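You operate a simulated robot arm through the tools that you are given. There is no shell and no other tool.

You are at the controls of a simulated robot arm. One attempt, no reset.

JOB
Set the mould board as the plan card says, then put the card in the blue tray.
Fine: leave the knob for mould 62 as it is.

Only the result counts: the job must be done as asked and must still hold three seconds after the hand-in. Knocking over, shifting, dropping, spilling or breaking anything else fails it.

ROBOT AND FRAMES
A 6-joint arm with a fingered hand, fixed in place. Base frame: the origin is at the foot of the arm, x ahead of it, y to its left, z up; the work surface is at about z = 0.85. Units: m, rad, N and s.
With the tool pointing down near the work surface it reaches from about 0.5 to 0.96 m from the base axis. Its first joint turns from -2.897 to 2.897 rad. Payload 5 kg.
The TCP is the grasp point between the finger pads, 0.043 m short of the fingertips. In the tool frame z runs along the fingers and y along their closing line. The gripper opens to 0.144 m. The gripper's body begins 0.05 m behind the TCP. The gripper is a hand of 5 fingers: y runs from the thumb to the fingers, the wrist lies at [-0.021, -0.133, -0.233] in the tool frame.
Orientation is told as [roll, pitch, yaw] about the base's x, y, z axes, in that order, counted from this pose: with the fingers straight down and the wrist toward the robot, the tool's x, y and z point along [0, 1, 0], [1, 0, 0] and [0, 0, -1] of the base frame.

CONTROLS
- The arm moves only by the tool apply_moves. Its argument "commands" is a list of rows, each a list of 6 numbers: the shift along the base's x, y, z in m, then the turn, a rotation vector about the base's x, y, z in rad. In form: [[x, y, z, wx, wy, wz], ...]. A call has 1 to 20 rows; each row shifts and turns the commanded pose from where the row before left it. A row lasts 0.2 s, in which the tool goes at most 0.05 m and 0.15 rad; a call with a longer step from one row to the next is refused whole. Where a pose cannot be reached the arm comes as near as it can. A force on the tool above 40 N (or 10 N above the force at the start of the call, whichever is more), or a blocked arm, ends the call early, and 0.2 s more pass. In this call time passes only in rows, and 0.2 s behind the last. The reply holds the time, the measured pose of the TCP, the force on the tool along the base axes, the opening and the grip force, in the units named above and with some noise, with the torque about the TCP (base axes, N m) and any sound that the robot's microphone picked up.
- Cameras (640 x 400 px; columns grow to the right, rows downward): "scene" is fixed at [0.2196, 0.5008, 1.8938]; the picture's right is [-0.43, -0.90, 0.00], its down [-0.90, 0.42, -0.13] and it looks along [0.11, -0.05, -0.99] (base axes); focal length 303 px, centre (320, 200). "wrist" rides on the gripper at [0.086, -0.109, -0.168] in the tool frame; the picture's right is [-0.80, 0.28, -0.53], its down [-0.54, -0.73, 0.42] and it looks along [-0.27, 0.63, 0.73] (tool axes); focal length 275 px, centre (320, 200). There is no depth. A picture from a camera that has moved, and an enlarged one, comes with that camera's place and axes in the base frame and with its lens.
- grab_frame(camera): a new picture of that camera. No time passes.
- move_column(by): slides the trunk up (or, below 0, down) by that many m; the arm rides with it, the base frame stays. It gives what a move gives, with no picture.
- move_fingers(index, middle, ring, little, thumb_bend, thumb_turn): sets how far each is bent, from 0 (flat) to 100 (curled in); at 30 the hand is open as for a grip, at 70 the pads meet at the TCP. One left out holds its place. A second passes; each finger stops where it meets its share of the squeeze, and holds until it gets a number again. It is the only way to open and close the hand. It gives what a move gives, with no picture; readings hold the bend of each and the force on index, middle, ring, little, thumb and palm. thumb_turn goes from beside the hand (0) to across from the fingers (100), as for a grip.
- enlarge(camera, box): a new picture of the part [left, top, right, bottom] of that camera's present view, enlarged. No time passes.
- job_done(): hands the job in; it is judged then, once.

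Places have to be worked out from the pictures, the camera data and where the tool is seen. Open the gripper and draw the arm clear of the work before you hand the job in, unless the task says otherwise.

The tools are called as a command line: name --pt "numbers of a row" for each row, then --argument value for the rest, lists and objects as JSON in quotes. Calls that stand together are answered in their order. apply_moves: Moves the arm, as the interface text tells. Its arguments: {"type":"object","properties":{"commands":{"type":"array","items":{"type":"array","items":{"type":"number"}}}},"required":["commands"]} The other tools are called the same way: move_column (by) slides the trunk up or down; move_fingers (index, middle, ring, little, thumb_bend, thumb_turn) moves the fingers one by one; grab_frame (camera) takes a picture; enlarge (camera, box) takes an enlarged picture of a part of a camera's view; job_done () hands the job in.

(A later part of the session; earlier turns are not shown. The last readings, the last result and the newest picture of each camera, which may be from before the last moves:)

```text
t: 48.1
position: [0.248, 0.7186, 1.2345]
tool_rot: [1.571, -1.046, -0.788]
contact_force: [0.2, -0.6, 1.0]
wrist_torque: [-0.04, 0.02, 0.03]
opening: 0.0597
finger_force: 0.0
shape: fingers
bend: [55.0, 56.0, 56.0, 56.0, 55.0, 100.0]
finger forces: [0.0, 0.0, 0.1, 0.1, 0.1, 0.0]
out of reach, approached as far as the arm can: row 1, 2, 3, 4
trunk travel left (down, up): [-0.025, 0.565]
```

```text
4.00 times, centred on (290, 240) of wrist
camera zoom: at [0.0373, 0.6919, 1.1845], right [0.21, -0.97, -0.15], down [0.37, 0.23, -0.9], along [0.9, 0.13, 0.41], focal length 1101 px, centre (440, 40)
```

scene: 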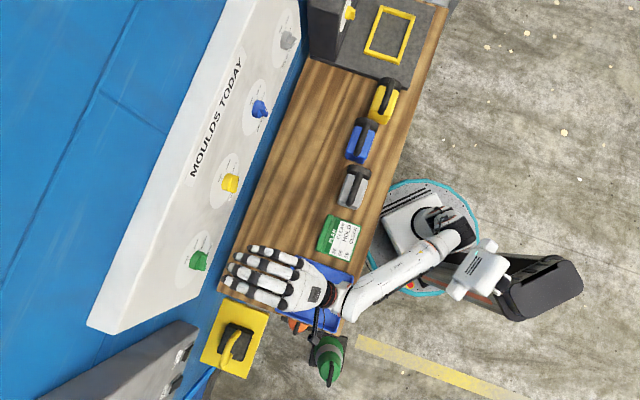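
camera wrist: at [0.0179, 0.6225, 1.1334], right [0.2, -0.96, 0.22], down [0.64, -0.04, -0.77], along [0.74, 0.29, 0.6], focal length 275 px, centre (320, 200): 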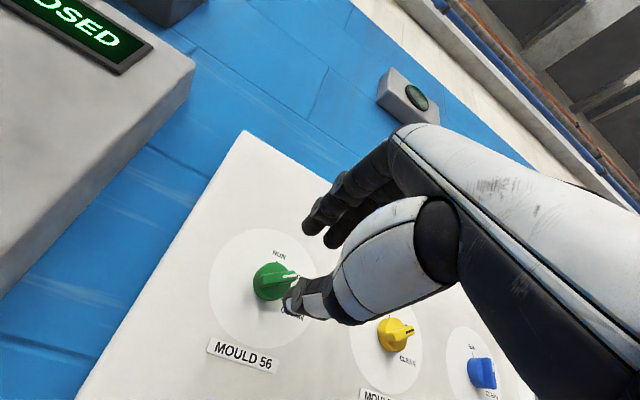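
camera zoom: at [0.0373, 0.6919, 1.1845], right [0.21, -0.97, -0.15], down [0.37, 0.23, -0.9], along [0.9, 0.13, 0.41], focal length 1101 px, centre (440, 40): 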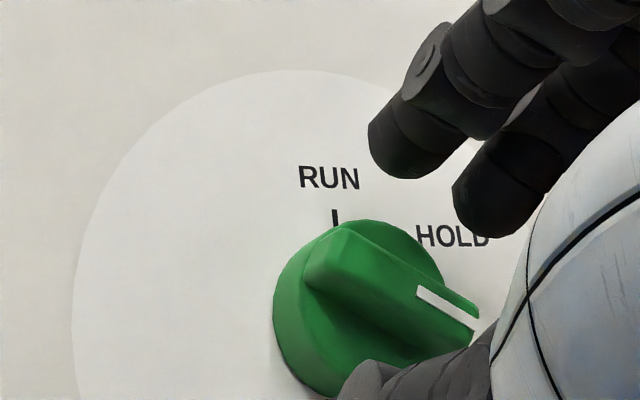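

The mark now computes to about 121°, which is CLEAN; the last finger motion finished the turn. I'll back straight out with the fingers open and verify.

apply_moves --pt "-0.0071 -0.0071 0 0 0 0" --pt "-0.0106 -0.0106 0 0 0 0" --pt "-0.0141 -0.0141 0 0 0 0" --pt "-0.0141 -0.0141 0 0 0 0" --pt "-0.0141 -0.0141 0 0 0 0"

enlarge --camera "wrist" --box '[200, 200, 330, 330]'

enlarge --camera "scene" --box '[165, 225, 230, 300]'

grab_frame --camera "scene"

```text
t: 49.3
position: [0.1863, 0.6884, 1.2604]
tool_rot: [1.572, -1.047, -0.787]
contact_force: [0.0, 0.1, -1.4]
wrist_torque: [0.0, 0.01, 0.02]
opening: 0.06
finger_force: 0.1
shape: fingers
bend: [55.0, 56.0, 56.0, 56.0, 55.0, 100.0]
finger forces: [0.0, 0.0, 0.0, 0.1, 0.1, 0.0]
out of reach, approached as far as the arm can: row 2, 3, 4, 5
trunk travel left (down, up): [-0.025, 0.565]
```

```text
3.08 times, centred on (265, 265) of wrist
camera zoom: at [-0.0252, 0.662, 1.2104], right [0.21, -0.97, -0.15], down [0.37, 0.22, -0.9], along [0.9, 0.13, 0.41], focal length 847 px, centre (489, 0)
```

zoom: 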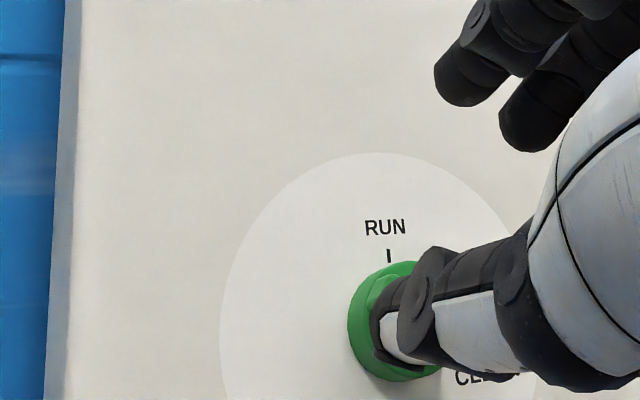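

```text
5.33 times, centred on (198, 262) of scene
camera zoom: at [0.2196, 0.5008, 1.8938], right [-0.43, -0.9, 0.0], down [-0.9, 0.42, -0.13], along [0.11, -0.05, -0.99], focal length 1617 px, centre (973, -133)
```

zoom: 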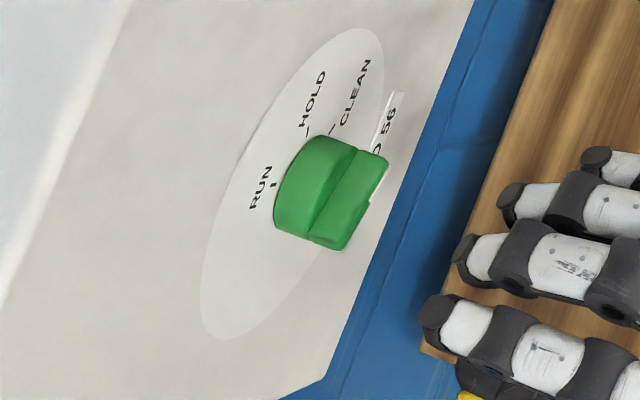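

```text
taken
```

scene: 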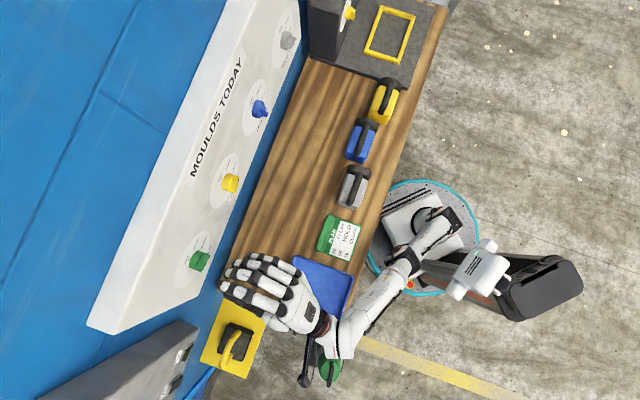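

The arm drifted up a little at the limit while backing out, but the hand is clear of the knob. I'll roll back toward φ=5° and shift right, then verify green from a clear view.

apply_moves --pt "-0.01 -0.01 0 -0.05 -0.05 0" --pt "0.0141 -0.0212 0 -0.0771 -0.0771 0" --pt "0.0141 -0.0212 -0.0025 -0.0771 -0.0771 0" --pt "0.0141 -0.0212 -0.0025 -0.0771 -0.0771 0" --pt "0.0141 -0.0212 -0.0025 -0.03 -0.03 0"

grab_frame --camera "wrist"

```text
t: 50.5
position: [0.2274, 0.6685, 1.3339]
tool_rot: [1.563, -1.487, -0.777]
contact_force: [-1.1, 0.0, 0.5]
wrist_torque: [0.02, -0.02, -0.05]
opening: 0.0595
finger_force: 0.0
shape: fingers
bend: [55.0, 56.0, 56.0, 56.0, 55.0, 100.0]
finger forces: [0.0, 0.0, 0.0, 0.0, 0.1, 0.0]
out of reach, approached as far as the arm can: row 1, 2, 3, 4, 5
trunk travel left (down, up): [-0.025, 0.565]
```

```text
taken
camera wrist: at [0.04, 0.6172, 1.2331], right [0.2, -0.96, 0.22], down [0.64, -0.04, -0.77], along [0.74, 0.29, 0.6], focal length 275 px, centre (320, 200)
```

wrist: 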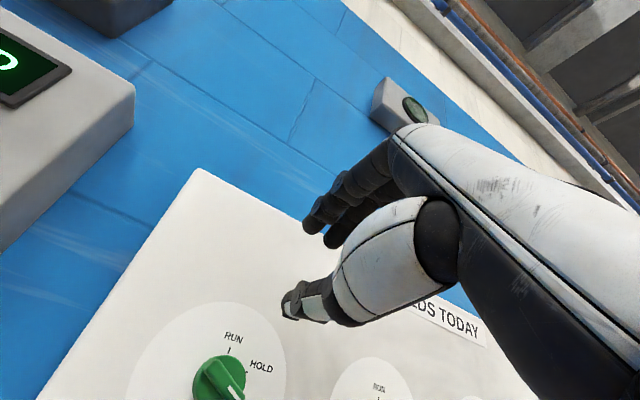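

enlarge --camera "wrist" --box '[150, 290, 300, 400]'

grab_frame --camera "scene"

```text
3.64 times, centred on (225, 345) of wrist
camera zoom: at [0.04, 0.6172, 1.2331], right [0.2, -0.96, 0.22], down [0.64, -0.04, -0.77], along [0.74, 0.29, 0.6], focal length 1001 px, centre (666, -327)
```

zoom: 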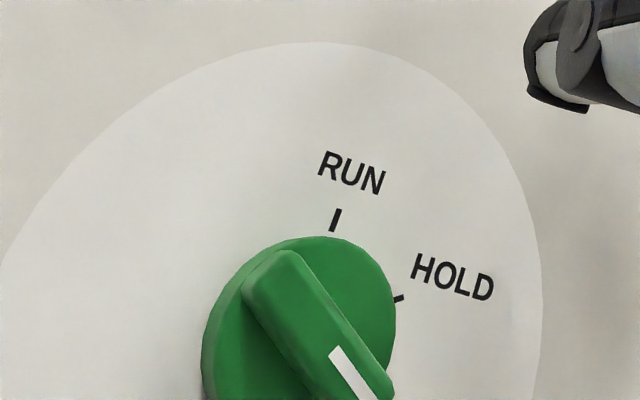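

```text
taken
```

scene: 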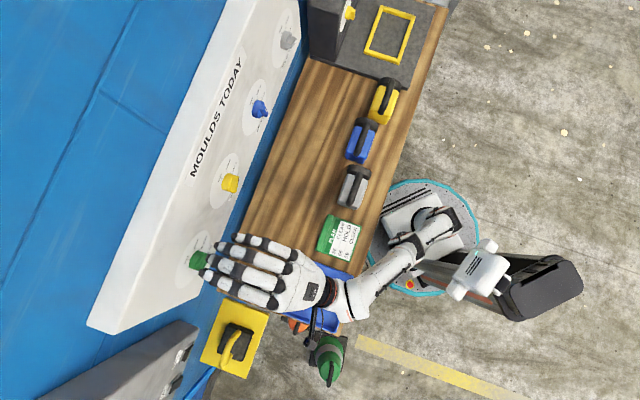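

Green measures about 122° (CLEAN), so it is done. For blue (RUN to CLEAN, 120° clockwise) I'll poke with the index finger alone: curl the other fingers, open the thumb, and move across in front of the blue knob.

move_fingers --index 60 --middle 100 --ring 100 --little 100 --thumb_bend 35

apply_moves --pt "0.0286 -0.0274 -0.0114 0 0 0" --pt "0.0286 -0.0274 -0.0114 0 0 0" --pt "0.0286 -0.0274 -0.0114 0 0 0" --pt "0.0286 -0.0274 -0.0114 0 0 0" --pt "0.0286 -0.0274 -0.0114 0 0 0"

grab_frame --camera "wrist"

grab_frame --camera "scene"

```text
t: 51.5
position: [0.2269, 0.6684, 1.3319]
tool_rot: [1.561, -1.486, -0.774]
contact_force: [-0.3, 0.2, -0.6]
wrist_torque: [0.0, 0.02, 0.0]
opening: 0.0872
finger_force: 0.1
shape: fingers
bend: [60.0, 100.0, 100.0, 100.0, 35.0, 98.0]
finger forces: [0.0, 0.0, 0.0, 0.1, 0.1, 0.0]
trunk travel left (down, up): [-0.025, 0.565]
```

```text
t: 52.7
position: [0.382, 0.5994, 1.3647]
tool_rot: [1.579, -1.486, -0.79]
contact_force: [-0.7, 0.8, 0.4]
wrist_torque: [0.02, 0.0, -0.12]
opening: 0.0876
finger_force: 0.0
shape: fingers
bend: [60.0, 100.0, 100.0, 100.0, 35.0, 98.0]
finger forces: [0.0, 0.1, 0.0, 0.1, 0.0, 0.0]
out of reach, approached as far as the arm can: row 1, 2, 3, 4, 5
trunk travel left (down, up): [-0.025, 0.565]
```

```text
taken
camera wrist: at [0.1955, 0.5471, 1.2646], right [0.2, -0.96, 0.22], down [0.64, -0.04, -0.77], along [0.74, 0.29, 0.6], focal length 275 px, centre (320, 200)
```

wrist: 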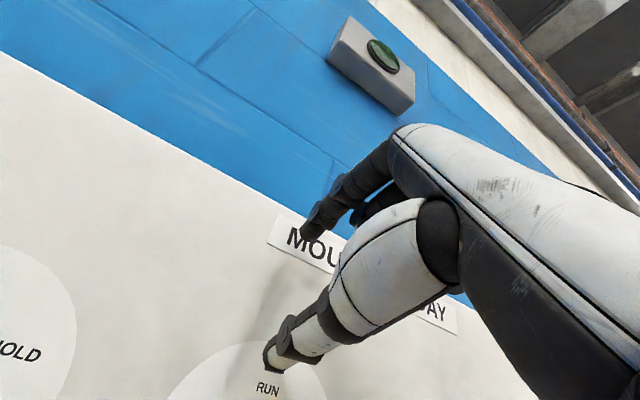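

```text
taken
```

scene: 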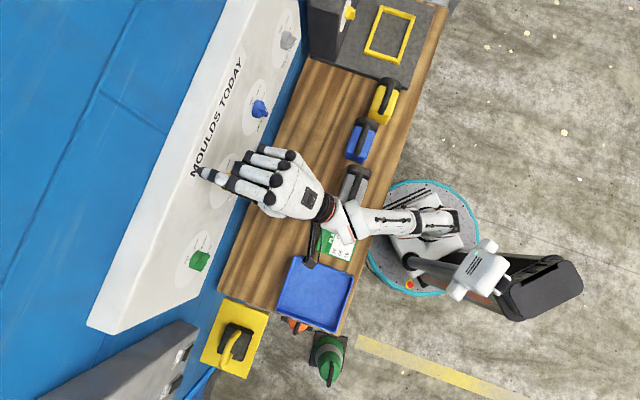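

The arm has slipped into a different joint configuration (forearm rolled over) and keeps drifting. I'll retreat from the board and pitch the fingers back down toward a neutral pose to get out of that branch.

apply_moves --pt "-0.0141 -0.0141 0 -0.0925 0.0925 0" --pt "-0.0141 -0.0141 0 -0.0925 0.0925 0" --pt "-0.0141 -0.0141 0 -0.0925 0.0925 0" --pt "-0.0141 -0.0141 0 -0.0925 0.0925 0" --pt "-0.0141 -0.0141 0 -0.0925 0.0925 0" --pt "-0.0141 -0.0141 0 -0.0925 0.0925 0"

grab_frame --camera "scene"

```text
t: 54.1
position: [0.2506, 0.5015, 1.2472]
tool_rot: [0.083, -0.78, 0.666]
contact_force: [0.5, 2.1, -1.1]
wrist_torque: [0.02, -0.02, -0.05]
opening: 0.0869
finger_force: 0.0
shape: fingers
bend: [60.0, 100.0, 100.0, 100.0, 35.0, 98.0]
finger forces: [0.0, 0.1, 0.0, 0.0, 0.0, 0.0]
out of reach, approached as far as the arm can: row 1, 2, 3, 4, 5, 6
trunk travel left (down, up): [-0.025, 0.565]
```

```text
taken
```

scene: 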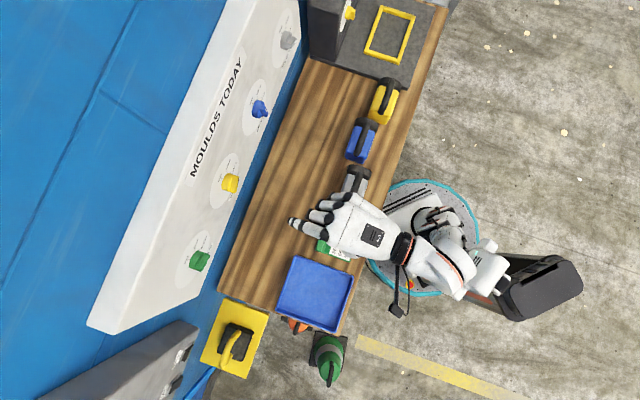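

apply_moves --pt "0 0 0 -0.0925 0.0925 0" --pt "0 0 0 -0.0925 0.0925 0" --pt "0 0 0 -0.0925 0.0925 0"

grab_frame --camera "scene"

```text
t: 54.9
position: [0.2357, 0.4664, 1.1541]
tool_rot: [0.04, -0.393, 0.692]
contact_force: [-1.2, -0.8, 0.4]
wrist_torque: [0.05, -0.02, -0.03]
opening: 0.087
finger_force: 0.1
shape: fingers
bend: [60.0, 100.0, 100.0, 100.0, 35.0, 98.0]
finger forces: [0.0, 0.1, 0.0, 0.0, 0.0, 0.1]
out of reach, approached as far as the arm can: row 1, 2, 3
trunk travel left (down, up): [-0.025, 0.565]
```

```text
taken
```

scene: 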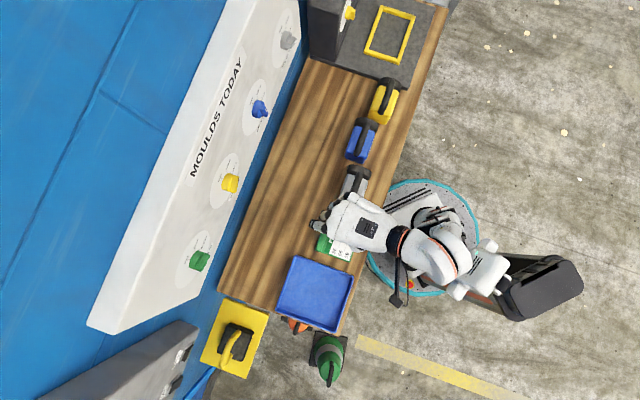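

The arm is folded high relative to the lowered shoulder. Raising the trunk 0.3 m (straight up, nothing above) will give the joints room again.

move_column --by 0.3

apply_moves --pt "0 0 -0.03 0 0 0" --pt "0 0 -0.03 0 0 0" --pt "0 0 -0.03 0 0 0" --pt "0 0 -0.03 0 0 0"

grab_frame --camera "scene"

```text
t: 57.9
position: [0.2363, 0.4685, 1.4532]
tool_rot: [0.037, -0.392, 0.694]
contact_force: [-1.1, -0.3, 0.8]
wrist_torque: [0.0, 0.02, 0.01]
opening: 0.0872
finger_force: 0.1
shape: fingers
bend: [60.0, 100.0, 100.0, 100.0, 35.0, 98.0]
finger forces: [0.0, 0.0, 0.0, 0.0, 0.0, 0.0]
trunk travel left (down, up): [-0.325, 0.265]
```

```text
t: 58.9
position: [0.2387, 0.497, 1.4365]
tool_rot: [0.036, -0.388, 0.691]
contact_force: [-0.3, 0.0, -0.5]
wrist_torque: [0.04, -0.02, 0.0]
opening: 0.0871
finger_force: 0.1
shape: fingers
bend: [60.0, 100.0, 100.0, 100.0, 35.0, 98.0]
finger forces: [0.0, 0.0, 0.0, 0.1, 0.0, 0.0]
out of reach, approached as far as the arm can: row 1, 2, 3, 4
trunk travel left (down, up): [-0.325, 0.265]
```

```text
taken
```

scene: 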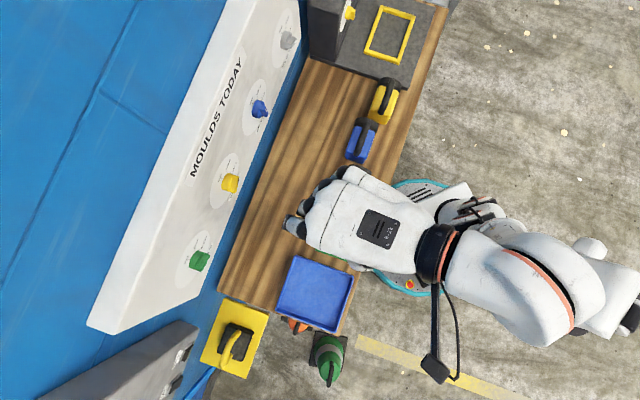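

I now see the real cause: with the trunk low the arm went fully straight and the solver is stuck at the straight-elbow singularity. Moving forward and down should flex the elbow again, and there is plenty of free space, so I'll do that.

apply_moves --pt "0.015 0.015 -0.035 0 0 0" --pt "0.015 0.015 -0.035 0 0 0" --pt "0 0 -0.035 0 0 0" --pt "-0.01 -0.01 -0.02 0 0 0" --pt "-0.01 -0.01 -0.02 0 0 0"

grab_frame --camera "scene"

```text
t: 60.1
position: [0.262, 0.5702, 1.393]
tool_rot: [0.036, -0.388, 0.694]
contact_force: [-0.1, -0.3, 0.9]
wrist_torque: [-0.01, 0.01, 0.0]
opening: 0.087
finger_force: 0.0
shape: fingers
bend: [60.0, 100.0, 100.0, 100.0, 35.0, 98.0]
finger forces: [0.0, 0.0, 0.1, 0.0, 0.0, 0.0]
out of reach, approached as far as the arm can: row 1, 2, 3, 4, 5
trunk travel left (down, up): [-0.325, 0.265]
```

```text
taken
```

scene: 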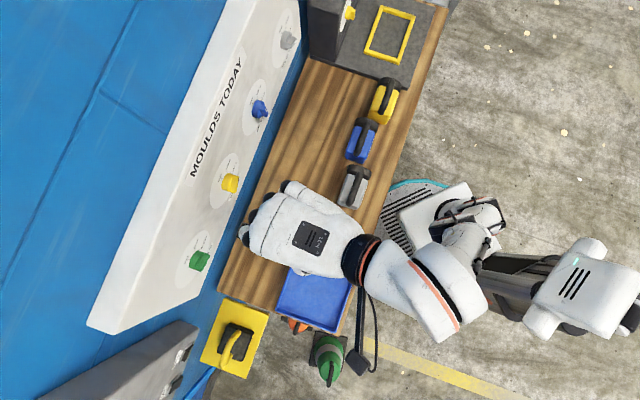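

apply_moves --pt "-0.0073 -0.0238 0.0075 0 0 0" --pt "-0.0073 -0.0238 0.0075 0 0 0" --pt "-0.0073 -0.0238 0.0075 0 0 0" --pt "-0.0073 -0.0238 0.0075 0 0 0"

```text
t: 61.1
position: [0.2345, 0.483, 1.4438]
tool_rot: [0.038, -0.389, 0.693]
contact_force: [0.2, 0.4, 0.3]
wrist_torque: [0.0, -0.02, 0.01]
opening: 0.0873
finger_force: 0.1
shape: fingers
bend: [60.0, 100.0, 100.0, 100.0, 35.0, 98.0]
finger forces: [0.1, 0.0, 0.1, 0.0, 0.0, 0.1]
out of reach, approached as far as the arm can: row 1, 2, 3, 4
trunk travel left (down, up): [-0.325, 0.265]
```

Still on the full-extension sphere. Tilting the fingers past vertical toward the robot should force the forearm to fold at the elbow, so I'll pitch down while lowering.

apply_moves --pt "0 0 -0.01 -0.0925 0.0925 0" --pt "0 0 -0.01 -0.0925 0.0925 0" --pt "0 0 -0.01 -0.0925 0.0925 0" --pt "0 0 -0.01 -0.0925 0.0925 0" --pt "0 0 -0.01 -0.0925 0.0925 0"

grab_frame --camera "scene"

```text
t: 62.3
position: [0.2053, 0.478, 1.348]
tool_rot: [0.002, -0.002, 0.701]
contact_force: [1.5, 0.6, -0.4]
wrist_torque: [-0.04, 0.04, 0.0]
opening: 0.0872
finger_force: 0.0
shape: fingers
bend: [60.0, 100.0, 100.0, 100.0, 35.0, 98.0]
finger forces: [0.1, 0.0, 0.0, 0.0, 0.0, 0.0]
out of reach, approached as far as the arm can: row 1, 2, 3, 4, 5
trunk travel left (down, up): [-0.325, 0.265]
```

```text
taken
```

scene: 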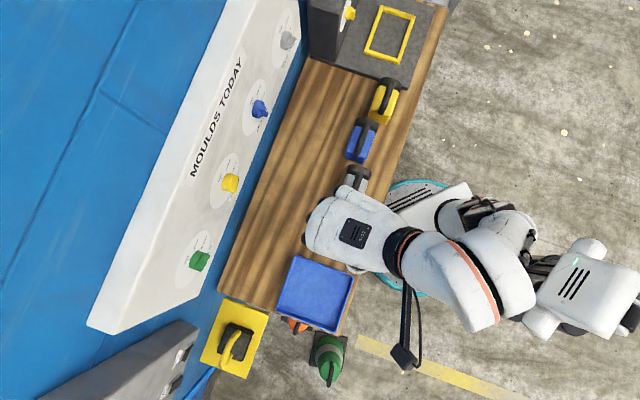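

apply_moves --pt "-0.01 -0.01 -0.01 -0.0925 0.0925 0" --pt "-0.01 -0.01 -0.01 -0.0925 0.0925 0" --pt "-0.01 -0.01 -0.01 -0.0925 0.0925 0" --pt "-0.01 -0.01 -0.01 -0.0925 0.0925 0" --pt "-0.01 -0.01 -0.01 -0.0925 0.0925 0" --pt "-0.01 -0.01 -0.01 -0.0925 0.0925 0"

```text
t: 63.7
position: [0.1377, 0.3884, 1.1792]
tool_rot: [-0.079, 0.779, 0.67]
contact_force: [-0.8, -0.2, -0.1]
wrist_torque: [0.04, 0.02, -0.02]
opening: 0.0874
finger_force: 0.0
shape: fingers
bend: [60.0, 100.0, 100.0, 100.0, 35.0, 98.0]
finger forces: [0.0, 0.0, 0.0, 0.1, 0.1, 0.0]
out of reach, approached as far as the arm can: row 1, 2, 3, 4, 5, 6
trunk travel left (down, up): [-0.325, 0.265]
```

The elbow has flexed: the wrist is now clearly inside the reach sphere. I'll pitch the fingers back to straight down with the wrist roughly in place.

apply_moves --pt "0.0165 0.0165 0.003 0.0925 -0.0925 0" --pt "0.0165 0.0165 0.003 0.0925 -0.0925 0" --pt "0.0165 0.0165 0.003 0.0925 -0.0925 0" --pt "0.0165 0.0165 0.003 0.0925 -0.0925 0" --pt "0.0165 0.0165 0.003 0.0925 -0.0925 0" --pt "0.0165 0.0165 0.003 0.0925 -0.0925 0"

grab_frame --camera "scene"

```text
t: 65.1
position: [0.2392, 0.4876, 1.1991]
tool_rot: [0.004, -0.001, 0.7]
contact_force: [0.3, 1.1, 0.5]
wrist_torque: [-0.01, 0.02, 0.01]
opening: 0.0873
finger_force: 0.0
shape: fingers
bend: [60.0, 100.0, 100.0, 100.0, 35.0, 98.0]
finger forces: [0.0, 0.0, 0.0, 0.1, 0.0, 0.1]
trunk travel left (down, up): [-0.325, 0.265]
```

```text
taken
```

scene: 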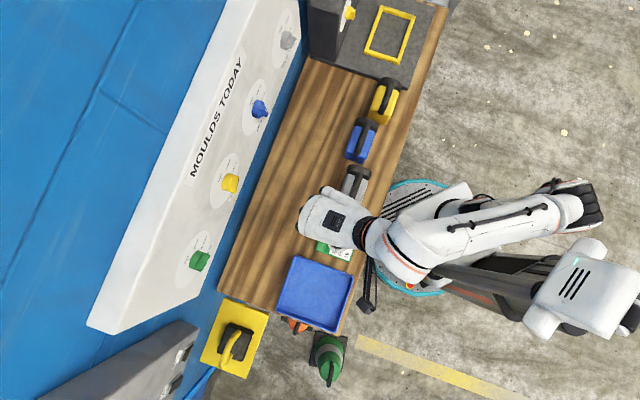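

The arm is free again with no out-of-reach flags. I'll now pitch up toward the board again while moving over to the blue knob, in two stages.

apply_moves --pt "0.0169 -0.0044 0.01 0.0925 -0.0925 0" --pt "0.0169 -0.0044 0.01 0.0925 -0.0925 0" --pt "0.0169 -0.0044 0.01 0.0925 -0.0925 0" --pt "0.0169 -0.0044 0.01 0.0925 -0.0925 0" --pt "0.0169 -0.0044 0.01 0.0925 -0.0925 0" --pt "0.0169 -0.0044 0.01 0.0925 -0.0925 0"

apply_moves --pt "0.0169 -0.0044 0 0.0925 -0.0925 0" --pt "0.0169 -0.0044 0 0.0925 -0.0925 0" --pt "0.0169 -0.0044 0 0.0925 -0.0925 0" --pt "0.0169 -0.0044 0 0.0925 -0.0925 0"

grab_frame --camera "scene"

```text
t: 66.5
position: [0.3391, 0.4616, 1.2567]
tool_rot: [0.086, -0.785, 0.667]
contact_force: [-0.5, 0.4, 0.1]
wrist_torque: [-0.01, -0.02, -0.04]
opening: 0.0871
finger_force: 0.1
shape: fingers
bend: [60.0, 100.0, 100.0, 100.0, 35.0, 98.0]
finger forces: [0.0, 0.1, 0.1, 0.1, 0.1, 0.0]
trunk travel left (down, up): [-0.325, 0.265]
```

```text
t: 67.5
position: [0.3928, 0.4482, 1.2683]
tool_rot: [0.318, -1.288, 0.445]
contact_force: [-1.1, 0.1, 0.0]
wrist_torque: [-0.02, 0.04, 0.05]
opening: 0.0871
finger_force: 0.1
shape: fingers
bend: [60.0, 100.0, 100.0, 100.0, 35.0, 98.0]
finger forces: [0.0, 0.0, 0.0, 0.0, 0.1, 0.0]
out of reach, approached as far as the arm can: row 4
trunk travel left (down, up): [-0.325, 0.265]
```

```text
taken
```

scene: 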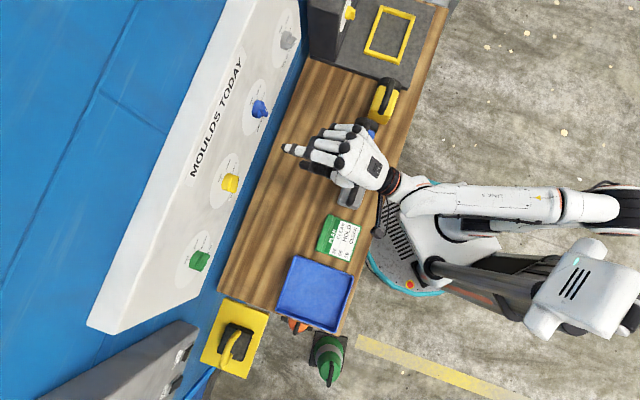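

Forearm is back in the original branch, and as before I need the trunk lower for the last part of the pitch. I'll lower it in two steps, raising the hand each time to stay clear of the clamps.

move_column --by -0.12

apply_moves --pt "0 0 0.04 0 0 0" --pt "0 0 0.04 0 0 0" --pt "0 0 0.04 0 0 0"

move_column --by -0.12

apply_moves --pt "0 0 0.04 0 0 0" --pt "0 0 0.04 0 0 0" --pt "0 0 0.04 0 0 0"

```text
t: 69.0
position: [0.3914, 0.448, 1.1468]
tool_rot: [0.315, -1.287, 0.45]
contact_force: [-0.4, -0.2, 0.8]
wrist_torque: [0.01, -0.02, -0.01]
opening: 0.0872
finger_force: 0.1
shape: fingers
bend: [60.0, 100.0, 100.0, 100.0, 35.0, 98.0]
finger forces: [0.0, 0.1, 0.0, 0.0, 0.0, 0.0]
trunk travel left (down, up): [-0.205, 0.385]
```

```text
t: 69.8
position: [0.3894, 0.4497, 1.2669]
tool_rot: [0.315, -1.282, 0.451]
contact_force: [0.6, -0.1, 0.4]
wrist_torque: [-0.03, -0.03, -0.01]
opening: 0.0874
finger_force: 0.1
shape: fingers
bend: [60.0, 100.0, 100.0, 100.0, 35.0, 98.0]
finger forces: [0.0, 0.0, 0.0, 0.0, 0.1, 0.1]
trunk travel left (down, up): [-0.205, 0.385]
```

```text
t: 71.3
position: [0.39, 0.45, 1.1466]
tool_rot: [0.315, -1.285, 0.449]
contact_force: [0.4, 0.8, -1.0]
wrist_torque: [-0.02, 0.03, -0.03]
opening: 0.0872
finger_force: 0.1
shape: fingers
bend: [60.0, 100.0, 100.0, 100.0, 35.0, 98.0]
finger forces: [0.0, 0.1, 0.1, 0.0, 0.1, 0.0]
trunk travel left (down, up): [-0.085, 0.505]
```

```text
t: 72.1
position: [0.3916, 0.4519, 1.2664]
tool_rot: [0.312, -1.287, 0.453]
contact_force: [0.6, 0.4, 0.1]
wrist_torque: [0.03, -0.02, -0.01]
opening: 0.0871
finger_force: 0.1
shape: fingers
bend: [60.0, 100.0, 100.0, 100.0, 35.0, 98.0]
finger forces: [0.0, 0.0, 0.0, 0.0, 0.0, 0.0]
trunk travel left (down, up): [-0.085, 0.505]
```

Trunk is at −0.44 with the hand back at z 1.266. Finishing the pitch and moving to just upper-left of the blue knob at standoff.

apply_moves --pt "0.0168 -0.0057 -0.0078 0.0636 -0.0636 0" --pt "0.0168 -0.0057 -0.0078 0.0636 -0.0636 0" --pt "0.0168 -0.0057 -0.0078 0.0636 -0.0636 0"

grab_frame --camera "wrist"

grab_frame --camera "scene"

```text
t: 72.9
position: [0.4215, 0.4439, 1.2551]
tool_rot: [1.401, -1.465, -0.643]
contact_force: [-0.1, -0.1, 0.5]
wrist_torque: [-0.04, 0.0, 0.01]
opening: 0.0872
finger_force: 0.1
shape: fingers
bend: [60.0, 100.0, 100.0, 100.0, 35.0, 98.0]
finger forces: [0.0, 0.0, 0.0, 0.0, 0.1, 0.1]
out of reach, approached as far as the arm can: row 3
trunk travel left (down, up): [-0.085, 0.505]
```

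```text
taken
camera wrist: at [0.2314, 0.3982, 1.1602], right [0.18, -0.96, 0.21], down [0.62, -0.06, -0.79], along [0.77, 0.27, 0.58], focal length 275 px, centre (320, 200)
```

wrist: 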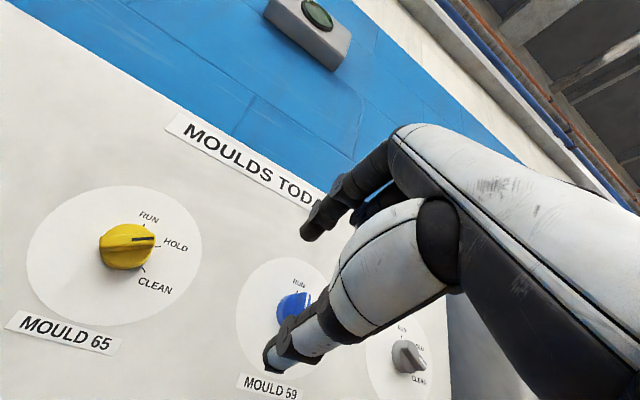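

```text
taken
```

scene: 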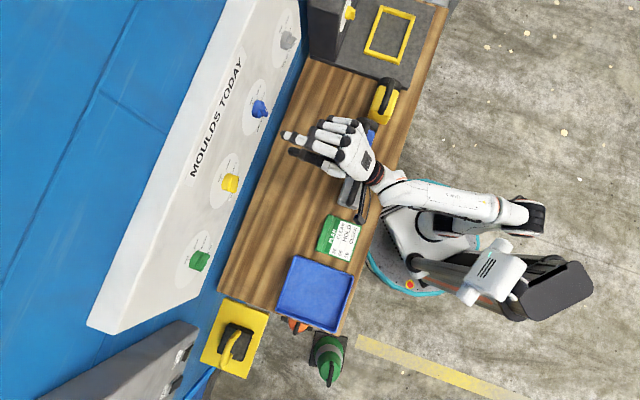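

The hand is in place but right at the wrist limit. The better plan for blue: use the thumb as poker on the bar's lower end, which keeps the knob visible, and sweep it left then up. I'll set the fingers, roll to φ≈12° for margin, and move right.

move_fingers --index 30 --thumb_bend 60 --thumb_turn 100

apply_moves --pt "0.0226 -0.0141 -0.0065 0.0247 0.0247 0" --pt "0.0226 -0.0141 -0.0065 0.0247 0.0247 0" --pt "0.0226 -0.0141 -0.0065 0.0247 0.0247 0"

grab_frame --camera "wrist"

enlarge --camera "scene" --box '[230, 70, 350, 170]'

```text
t: 73.9
position: [0.4232, 0.4434, 1.2549]
tool_rot: [1.399, -1.464, -0.641]
contact_force: [0.2, 0.1, 0.0]
wrist_torque: [0.01, 0.02, 0.04]
opening: 0.0961
finger_force: 0.1
shape: fingers
bend: [30.0, 100.0, 100.0, 100.0, 60.0, 100.0]
finger forces: [0.0, 0.0, 0.1, 0.1, 0.0, 0.0]
trunk travel left (down, up): [-0.085, 0.505]
```

```text
t: 74.7
position: [0.4553, 0.4236, 1.2632]
tool_rot: [1.514, -1.364, -0.75]
contact_force: [-0.2, 0.2, 0.1]
wrist_torque: [-0.02, 0.03, -0.05]
opening: 0.096
finger_force: 0.1
shape: fingers
bend: [30.0, 100.0, 100.0, 100.0, 60.0, 100.0]
finger forces: [0.0, 0.1, 0.0, 0.0, 0.0, 0.0]
out of reach, approached as far as the arm can: row 1, 2, 3
trunk travel left (down, up): [-0.085, 0.505]
```

```text
taken
camera wrist: at [0.2592, 0.3835, 1.1773], right [0.2, -0.97, 0.12], down [0.56, 0.01, -0.83], along [0.8, 0.23, 0.55], focal length 275 px, centre (320, 200)
```

wrist: 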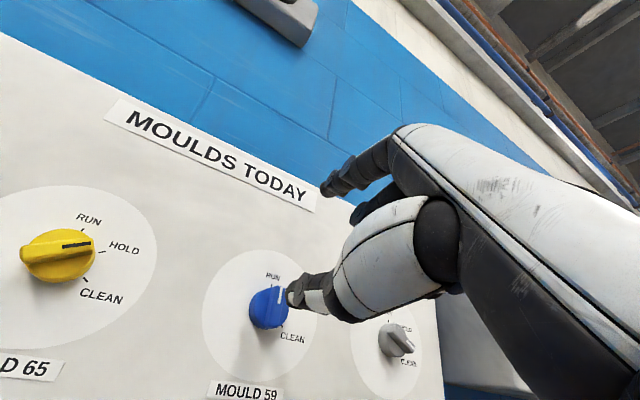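

```text
4.00 times, centred on (290, 120) of scene
camera zoom: at [0.2196, 0.5008, 1.8938], right [-0.43, -0.9, 0.0], down [-0.9, 0.42, -0.13], along [0.11, -0.05, -0.99], focal length 1213 px, centre (440, 520)
```

zoom: 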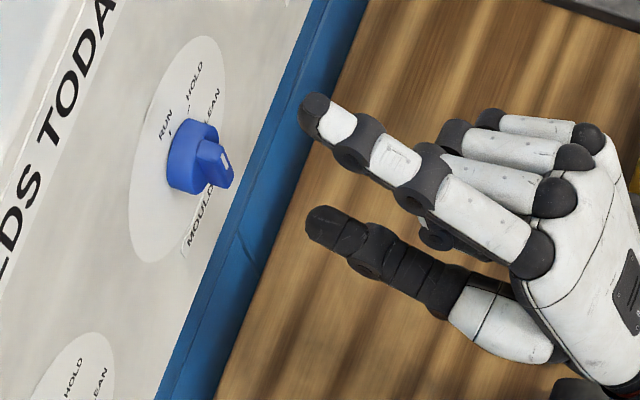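

The wrist limit depends on the hand's yaw relative to the forearm, so for blue I'll point the hand about 14° to the right (as worked for yellow). I'll yaw first, then lower the trunk 5 cm and move into the standoff.

apply_moves --pt "0 0 0 0 0 -0.125" --pt "0 0 0 0 0 -0.125"

move_column --by -0.06

apply_moves --pt "0.011 -0.0037 0.01 0 0 0" --pt "0.011 -0.0037 0.01 0 0 0" --pt "0.011 -0.0037 0.01 0 0 0"

```text
t: 75.3
position: [0.4536, 0.4227, 1.2642]
tool_rot: [1.56, -1.373, -1.031]
contact_force: [0.3, -0.3, 0.4]
wrist_torque: [-0.01, 0.02, 0.08]
opening: 0.0959
finger_force: 0.1
shape: fingers
bend: [30.0, 100.0, 100.0, 100.0, 60.0, 100.0]
finger forces: [0.0, 0.0, 0.1, 0.1, 0.1, 0.0]
trunk travel left (down, up): [-0.085, 0.505]
```

```text
t: 76.3
position: [0.4555, 0.4233, 1.2037]
tool_rot: [1.559, -1.374, -1.034]
contact_force: [-0.7, 0.3, 1.0]
wrist_torque: [0.0, -0.01, -0.02]
opening: 0.0963
finger_force: 0.0
shape: fingers
bend: [30.0, 100.0, 100.0, 100.0, 60.0, 100.0]
finger forces: [0.0, 0.0, 0.0, 0.1, 0.1, 0.1]
trunk travel left (down, up): [-0.025, 0.565]
```

```text
t: 77.1
position: [0.4889, 0.4119, 1.2324]
tool_rot: [1.559, -1.374, -1.033]
contact_force: [-0.6, 0.4, 0.2]
wrist_torque: [-0.02, 0.04, 0.0]
opening: 0.0963
finger_force: 0.1
shape: fingers
bend: [30.0, 100.0, 100.0, 100.0, 60.0, 100.0]
finger forces: [0.1, 0.0, 0.0, 0.0, 0.0, 0.0]
trunk travel left (down, up): [-0.025, 0.565]
```

Reached cleanly: f = 0.637, r = 0.054, φ≈11°, pointing 14° right. Checking the view of the blue knob and thumb.

grab_frame --camera "wrist"

enlarge --camera "wrist" --box '[200, 200, 340, 320]'

enlarge --camera "scene" --box '[230, 70, 320, 145]'

```text
taken
camera wrist: at [0.2897, 0.4194, 1.1449], right [-0.04, -0.99, 0.12], down [0.56, -0.12, -0.82], along [0.83, 0.04, 0.56], focal length 275 px, centre (320, 200)
```

wrist: 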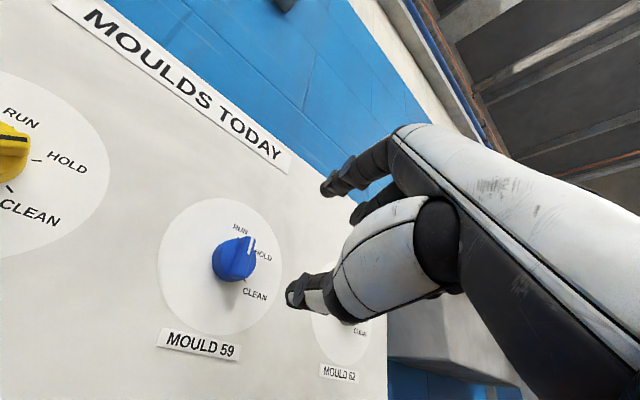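

```text
3.33 times, centred on (270, 260) of wrist
camera zoom: at [0.2897, 0.4194, 1.1449], right [-0.04, -0.99, 0.12], down [0.56, -0.12, -0.82], along [0.83, 0.04, 0.56], focal length 918 px, centre (487, 0)
```

zoom: 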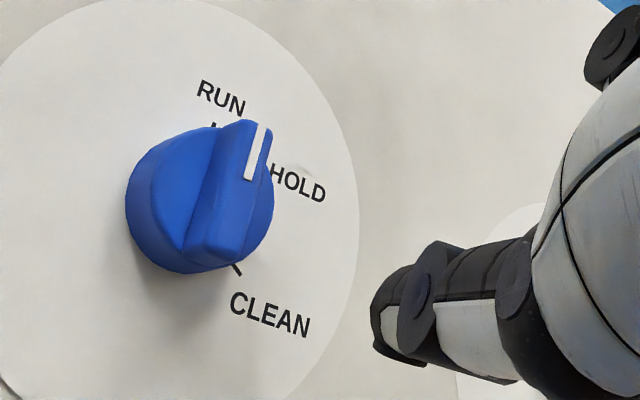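

```text
5.33 times, centred on (275, 108) of scene
camera zoom: at [0.2196, 0.5008, 1.8938], right [-0.43, -0.9, 0.0], down [-0.9, 0.42, -0.13], along [0.11, -0.05, -0.99], focal length 1617 px, centre (560, 693)
```

zoom: 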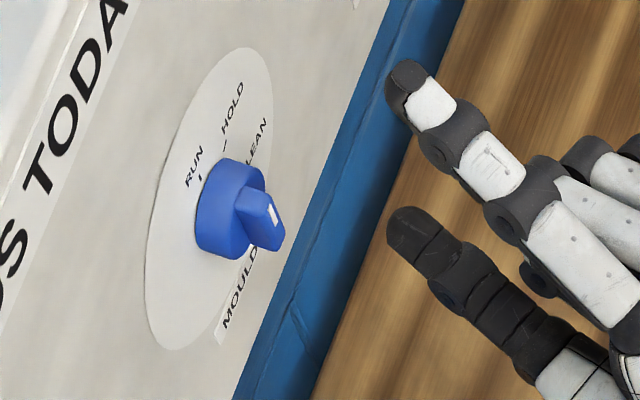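

Blue sits at about −4° (RUN) with centre near r=0.030, u=1.2355, and the thumb tip is predicted within a few mm of where it shows. I'll advance 5 cm so the thumb tip is level with the bar, lower-right of it.

apply_moves --pt "0.0118 0.0118 0 0 0 0" --pt "0.0118 0.0118 0 0 0 0" --pt "0.0118 0.0118 0 0 0 0"

enlarge --camera "wrist" --box '[200, 190, 340, 310]'

enlarge --camera "scene" --box '[230, 70, 320, 145]'

```text
t: 77.9
position: [0.5233, 0.4487, 1.2339]
tool_rot: [1.563, -1.374, -1.035]
contact_force: [-0.3, -0.8, 0.9]
wrist_torque: [-0.04, 0.03, -0.03]
opening: 0.0961
finger_force: 0.1
shape: fingers
bend: [30.0, 100.0, 100.0, 100.0, 60.0, 100.0]
finger forces: [0.0, 0.0, 0.1, 0.0, 0.0, 0.0]
trunk travel left (down, up): [-0.025, 0.565]
```

```text
3.33 times, centred on (270, 250) of wrist
camera zoom: at [0.3253, 0.4549, 1.1452], right [-0.04, -0.99, 0.12], down [0.56, -0.12, -0.82], along [0.83, 0.04, 0.56], focal length 918 px, centre (487, 33)
```

zoom: 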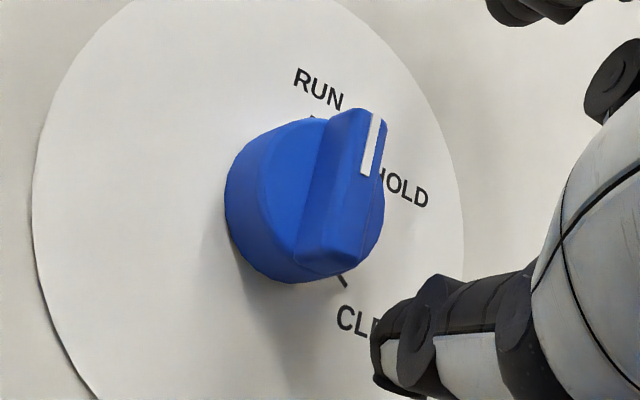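

```text
5.33 times, centred on (275, 108) of scene
camera zoom: at [0.2196, 0.5008, 1.8938], right [-0.43, -0.9, 0.0], down [-0.9, 0.42, -0.13], along [0.11, -0.05, -0.99], focal length 1617 px, centre (560, 693)
```

zoom: 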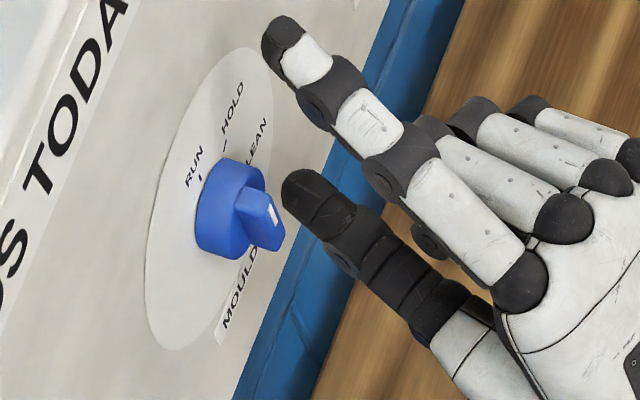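

The thumb tip is about 3 cm right and 2.6 cm below the knob centre, level with the bar. Now I'll sweep it left to push the bar's lower end, checking as I go.

apply_moves --pt "-0.0046 0.0046 0.002 0 0 0" --pt "-0.0046 0.0046 0.002 0 0 0" --pt "-0.0042 0.0042 0 0 0 0" --pt "-0.0042 0.0042 -0.001 0 0 0"

enlarge --camera "wrist" --box '[200, 190, 340, 310]'

enlarge --camera "scene" --box '[230, 70, 320, 145]'

```text
t: 78.9
position: [0.5049, 0.4651, 1.2355]
tool_rot: [1.558, -1.374, -1.037]
contact_force: [0.7, -0.8, -0.8]
wrist_torque: [0.02, 0.01, 0.0]
opening: 0.0963
finger_force: 0.1
shape: fingers
bend: [30.0, 100.0, 100.0, 100.0, 60.0, 100.0]
finger forces: [0.0, 0.0, 0.1, 0.0, 0.3, 0.1]
trunk travel left (down, up): [-0.025, 0.565]
```

```text
3.33 times, centred on (270, 250) of wrist
camera zoom: at [0.3063, 0.472, 1.1478], right [-0.04, -0.99, 0.12], down [0.56, -0.12, -0.82], along [0.83, 0.04, 0.56], focal length 918 px, centre (487, 33)
```

zoom: 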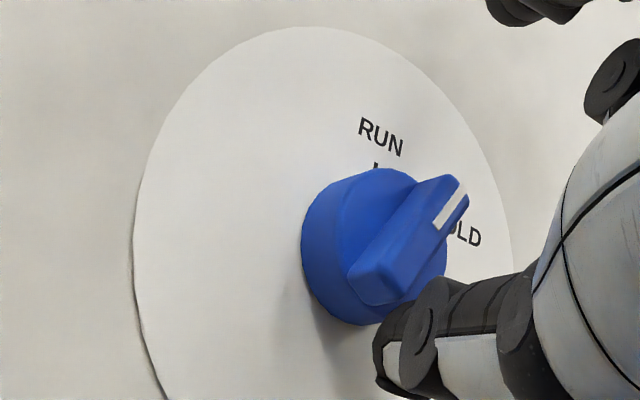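

```text
5.33 times, centred on (275, 108) of scene
camera zoom: at [0.2196, 0.5008, 1.8938], right [-0.43, -0.9, 0.0], down [-0.9, 0.42, -0.13], along [0.11, -0.05, -0.99], focal length 1617 px, centre (560, 693)
```

zoom: 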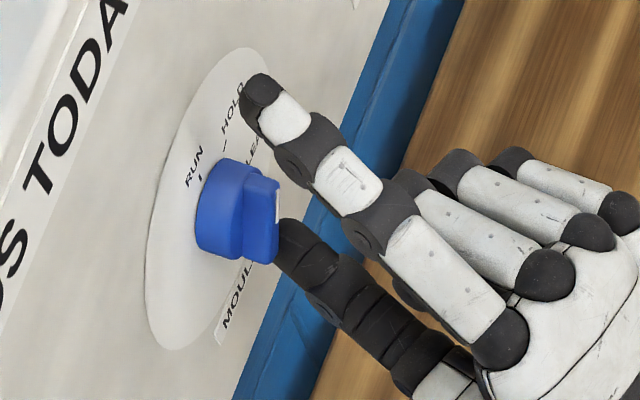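

Working well: the bar is now at roughly 25–30° with negligible force. Continuing left and starting to curve upward.

apply_moves --pt "-0.0039 0.0039 0.0005 0 0 0" --pt "-0.0039 0.0039 0.0005 0 0 0" --pt "-0.0036 0.0036 0.002 0 0 0" --pt "-0.0036 0.0036 0.003 0 0 0"

enlarge --camera "wrist" --box '[200, 190, 340, 310]'

enlarge --camera "scene" --box '[230, 70, 320, 145]'

```text
t: 79.9
position: [0.4921, 0.4808, 1.2409]
tool_rot: [1.555, -1.374, -1.031]
contact_force: [0.6, -0.9, -1.6]
wrist_torque: [-0.07, 0.05, 0.01]
opening: 0.098
finger_force: 0.9
shape: fingers
bend: [30.0, 100.0, 100.0, 100.0, 59.0, 100.0]
finger forces: [0.1, 0.0, 0.0, 0.0, 1.7, 0.0]
trunk travel left (down, up): [-0.025, 0.565]
```

```text
3.33 times, centred on (270, 250) of wrist
camera zoom: at [0.2924, 0.4875, 1.1534], right [-0.04, -0.99, 0.12], down [0.56, -0.13, -0.82], along [0.83, 0.04, 0.56], focal length 918 px, centre (487, 33)
```

zoom: 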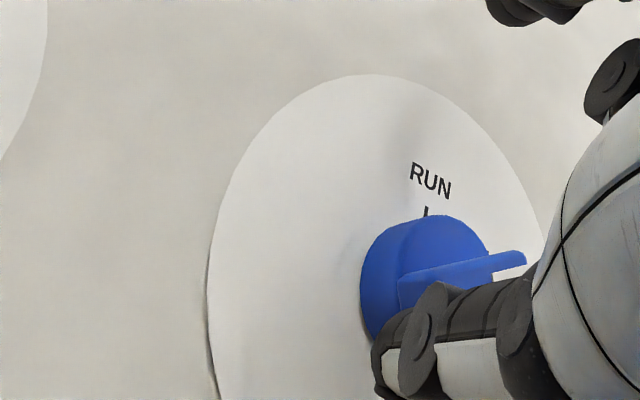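

```text
5.33 times, centred on (275, 108) of scene
camera zoom: at [0.2196, 0.5008, 1.8938], right [-0.43, -0.9, 0.0], down [-0.9, 0.42, -0.13], along [0.11, -0.05, -0.99], focal length 1617 px, centre (560, 693)
```

zoom: 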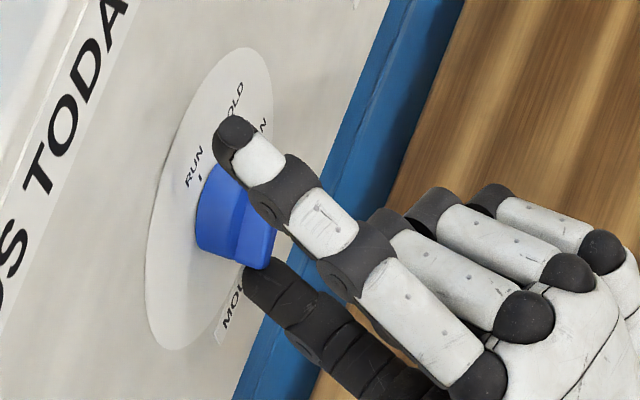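

The bar is at roughly 62–70°. Now I'll push its left end upward from below with small steps.

apply_moves --pt "-0.0014 0.0014 0.004 0 0 0" --pt "-0.0014 0.0014 0.004 0 0 0"

enlarge --camera "wrist" --box '[220, 190, 360, 310]'

enlarge --camera "scene" --box '[230, 70, 320, 145]'

```text
t: 80.5
position: [0.4873, 0.4823, 1.2496]
tool_rot: [1.558, -1.372, -1.032]
contact_force: [-0.5, -0.2, -0.2]
wrist_torque: [-0.03, 0.05, 0.01]
opening: 0.0971
finger_force: 0.5
shape: fingers
bend: [30.0, 100.0, 100.0, 100.0, 59.0, 100.0]
finger forces: [0.0, 0.1, 0.1, 0.0, 0.6, 0.0]
trunk travel left (down, up): [-0.025, 0.565]
```

```text
3.33 times, centred on (290, 250) of wrist
camera zoom: at [0.2891, 0.4905, 1.1618], right [-0.04, -0.99, 0.12], down [0.56, -0.13, -0.82], along [0.83, 0.04, 0.56], focal length 918 px, centre (420, 33)
```

zoom: 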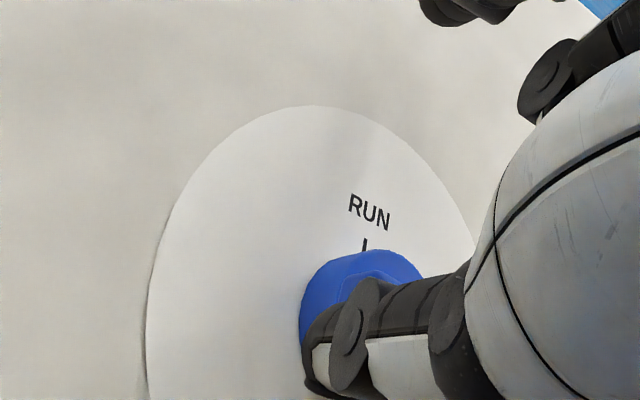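

```text
5.33 times, centred on (275, 108) of scene
camera zoom: at [0.2196, 0.5008, 1.8938], right [-0.43, -0.9, 0.0], down [-0.9, 0.42, -0.13], along [0.11, -0.05, -0.99], focal length 1617 px, centre (560, 693)
```

zoom: 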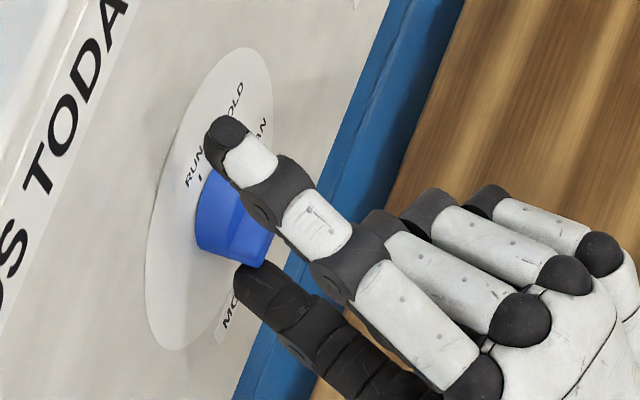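

The thumb now hides the mark, so I'll push about 4 mm more up, then retract slightly down and back out to measure.

apply_moves --pt "-0.0014 0.0014 0.004 0 0 0" --pt "0 0 -0.006 0 0 0" --pt "0 0 -0.006 0 0 0" --pt "-0.0106 -0.0106 0 0 0 0" --pt "-0.0141 -0.0141 0 0 0 0" --pt "-0.0106 -0.0106 0 0 0 0"

grab_frame --camera "wrist"

enlarge --camera "scene" --box '[230, 70, 320, 145]'

```text
t: 81.9
position: [0.4527, 0.4497, 1.242]
tool_rot: [1.561, -1.374, -1.034]
contact_force: [0.1, 0.1, -0.4]
wrist_torque: [0.01, 0.0, 0.01]
opening: 0.0963
finger_force: 0.0
shape: fingers
bend: [30.0, 100.0, 100.0, 100.0, 60.0, 100.0]
finger forces: [0.0, 0.1, 0.1, 0.1, 0.0, 0.0]
trunk travel left (down, up): [-0.025, 0.565]
```

```text
taken
camera wrist: at [0.2532, 0.4571, 1.1546], right [-0.04, -0.99, 0.12], down [0.56, -0.12, -0.82], along [0.83, 0.04, 0.56], focal length 275 px, centre (320, 200)
```

wrist: 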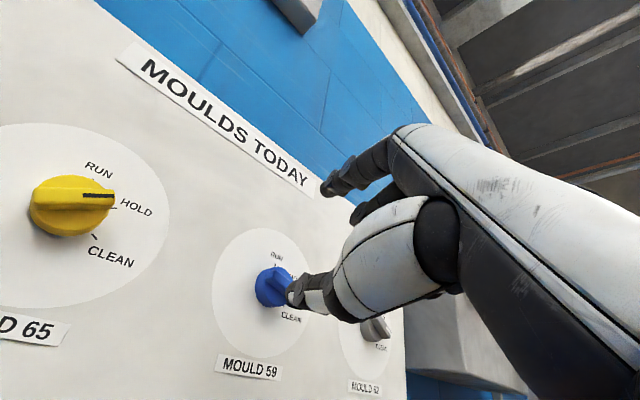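

```text
5.33 times, centred on (275, 108) of scene
camera zoom: at [0.2196, 0.5008, 1.8938], right [-0.43, -0.9, 0.0], down [-0.9, 0.42, -0.13], along [0.11, -0.05, -0.99], focal length 1617 px, centre (560, 693)
```

zoom: 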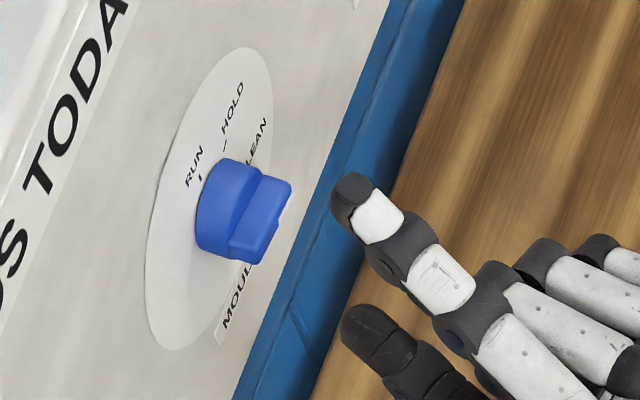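

apply_moves --pt "0.0106 -0.0106 0.003 0 0 0" --pt "0.0106 -0.0106 0.003 0 0 0" --pt "0.0106 -0.0106 0 0 0 0"

enlarge --camera "wrist" --box '[180, 200, 320, 320]'

```text
t: 82.7
position: [0.4847, 0.417, 1.2489]
tool_rot: [1.56, -1.372, -1.033]
contact_force: [-0.5, 0.8, 0.9]
wrist_torque: [0.01, 0.03, -0.01]
opening: 0.0961
finger_force: 0.1
shape: fingers
bend: [30.0, 100.0, 100.0, 100.0, 60.0, 100.0]
finger forces: [0.0, 0.1, 0.0, 0.1, 0.0, 0.0]
trunk travel left (down, up): [-0.025, 0.565]
```

```text
3.33 times, centred on (250, 260) of wrist
camera zoom: at [0.2844, 0.4239, 1.1609], right [-0.04, -0.99, 0.12], down [0.56, -0.12, -0.82], along [0.83, 0.04, 0.56], focal length 918 px, centre (553, 0)
```

zoom: 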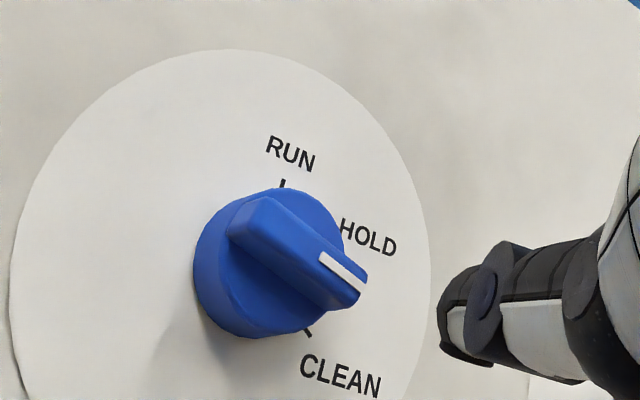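

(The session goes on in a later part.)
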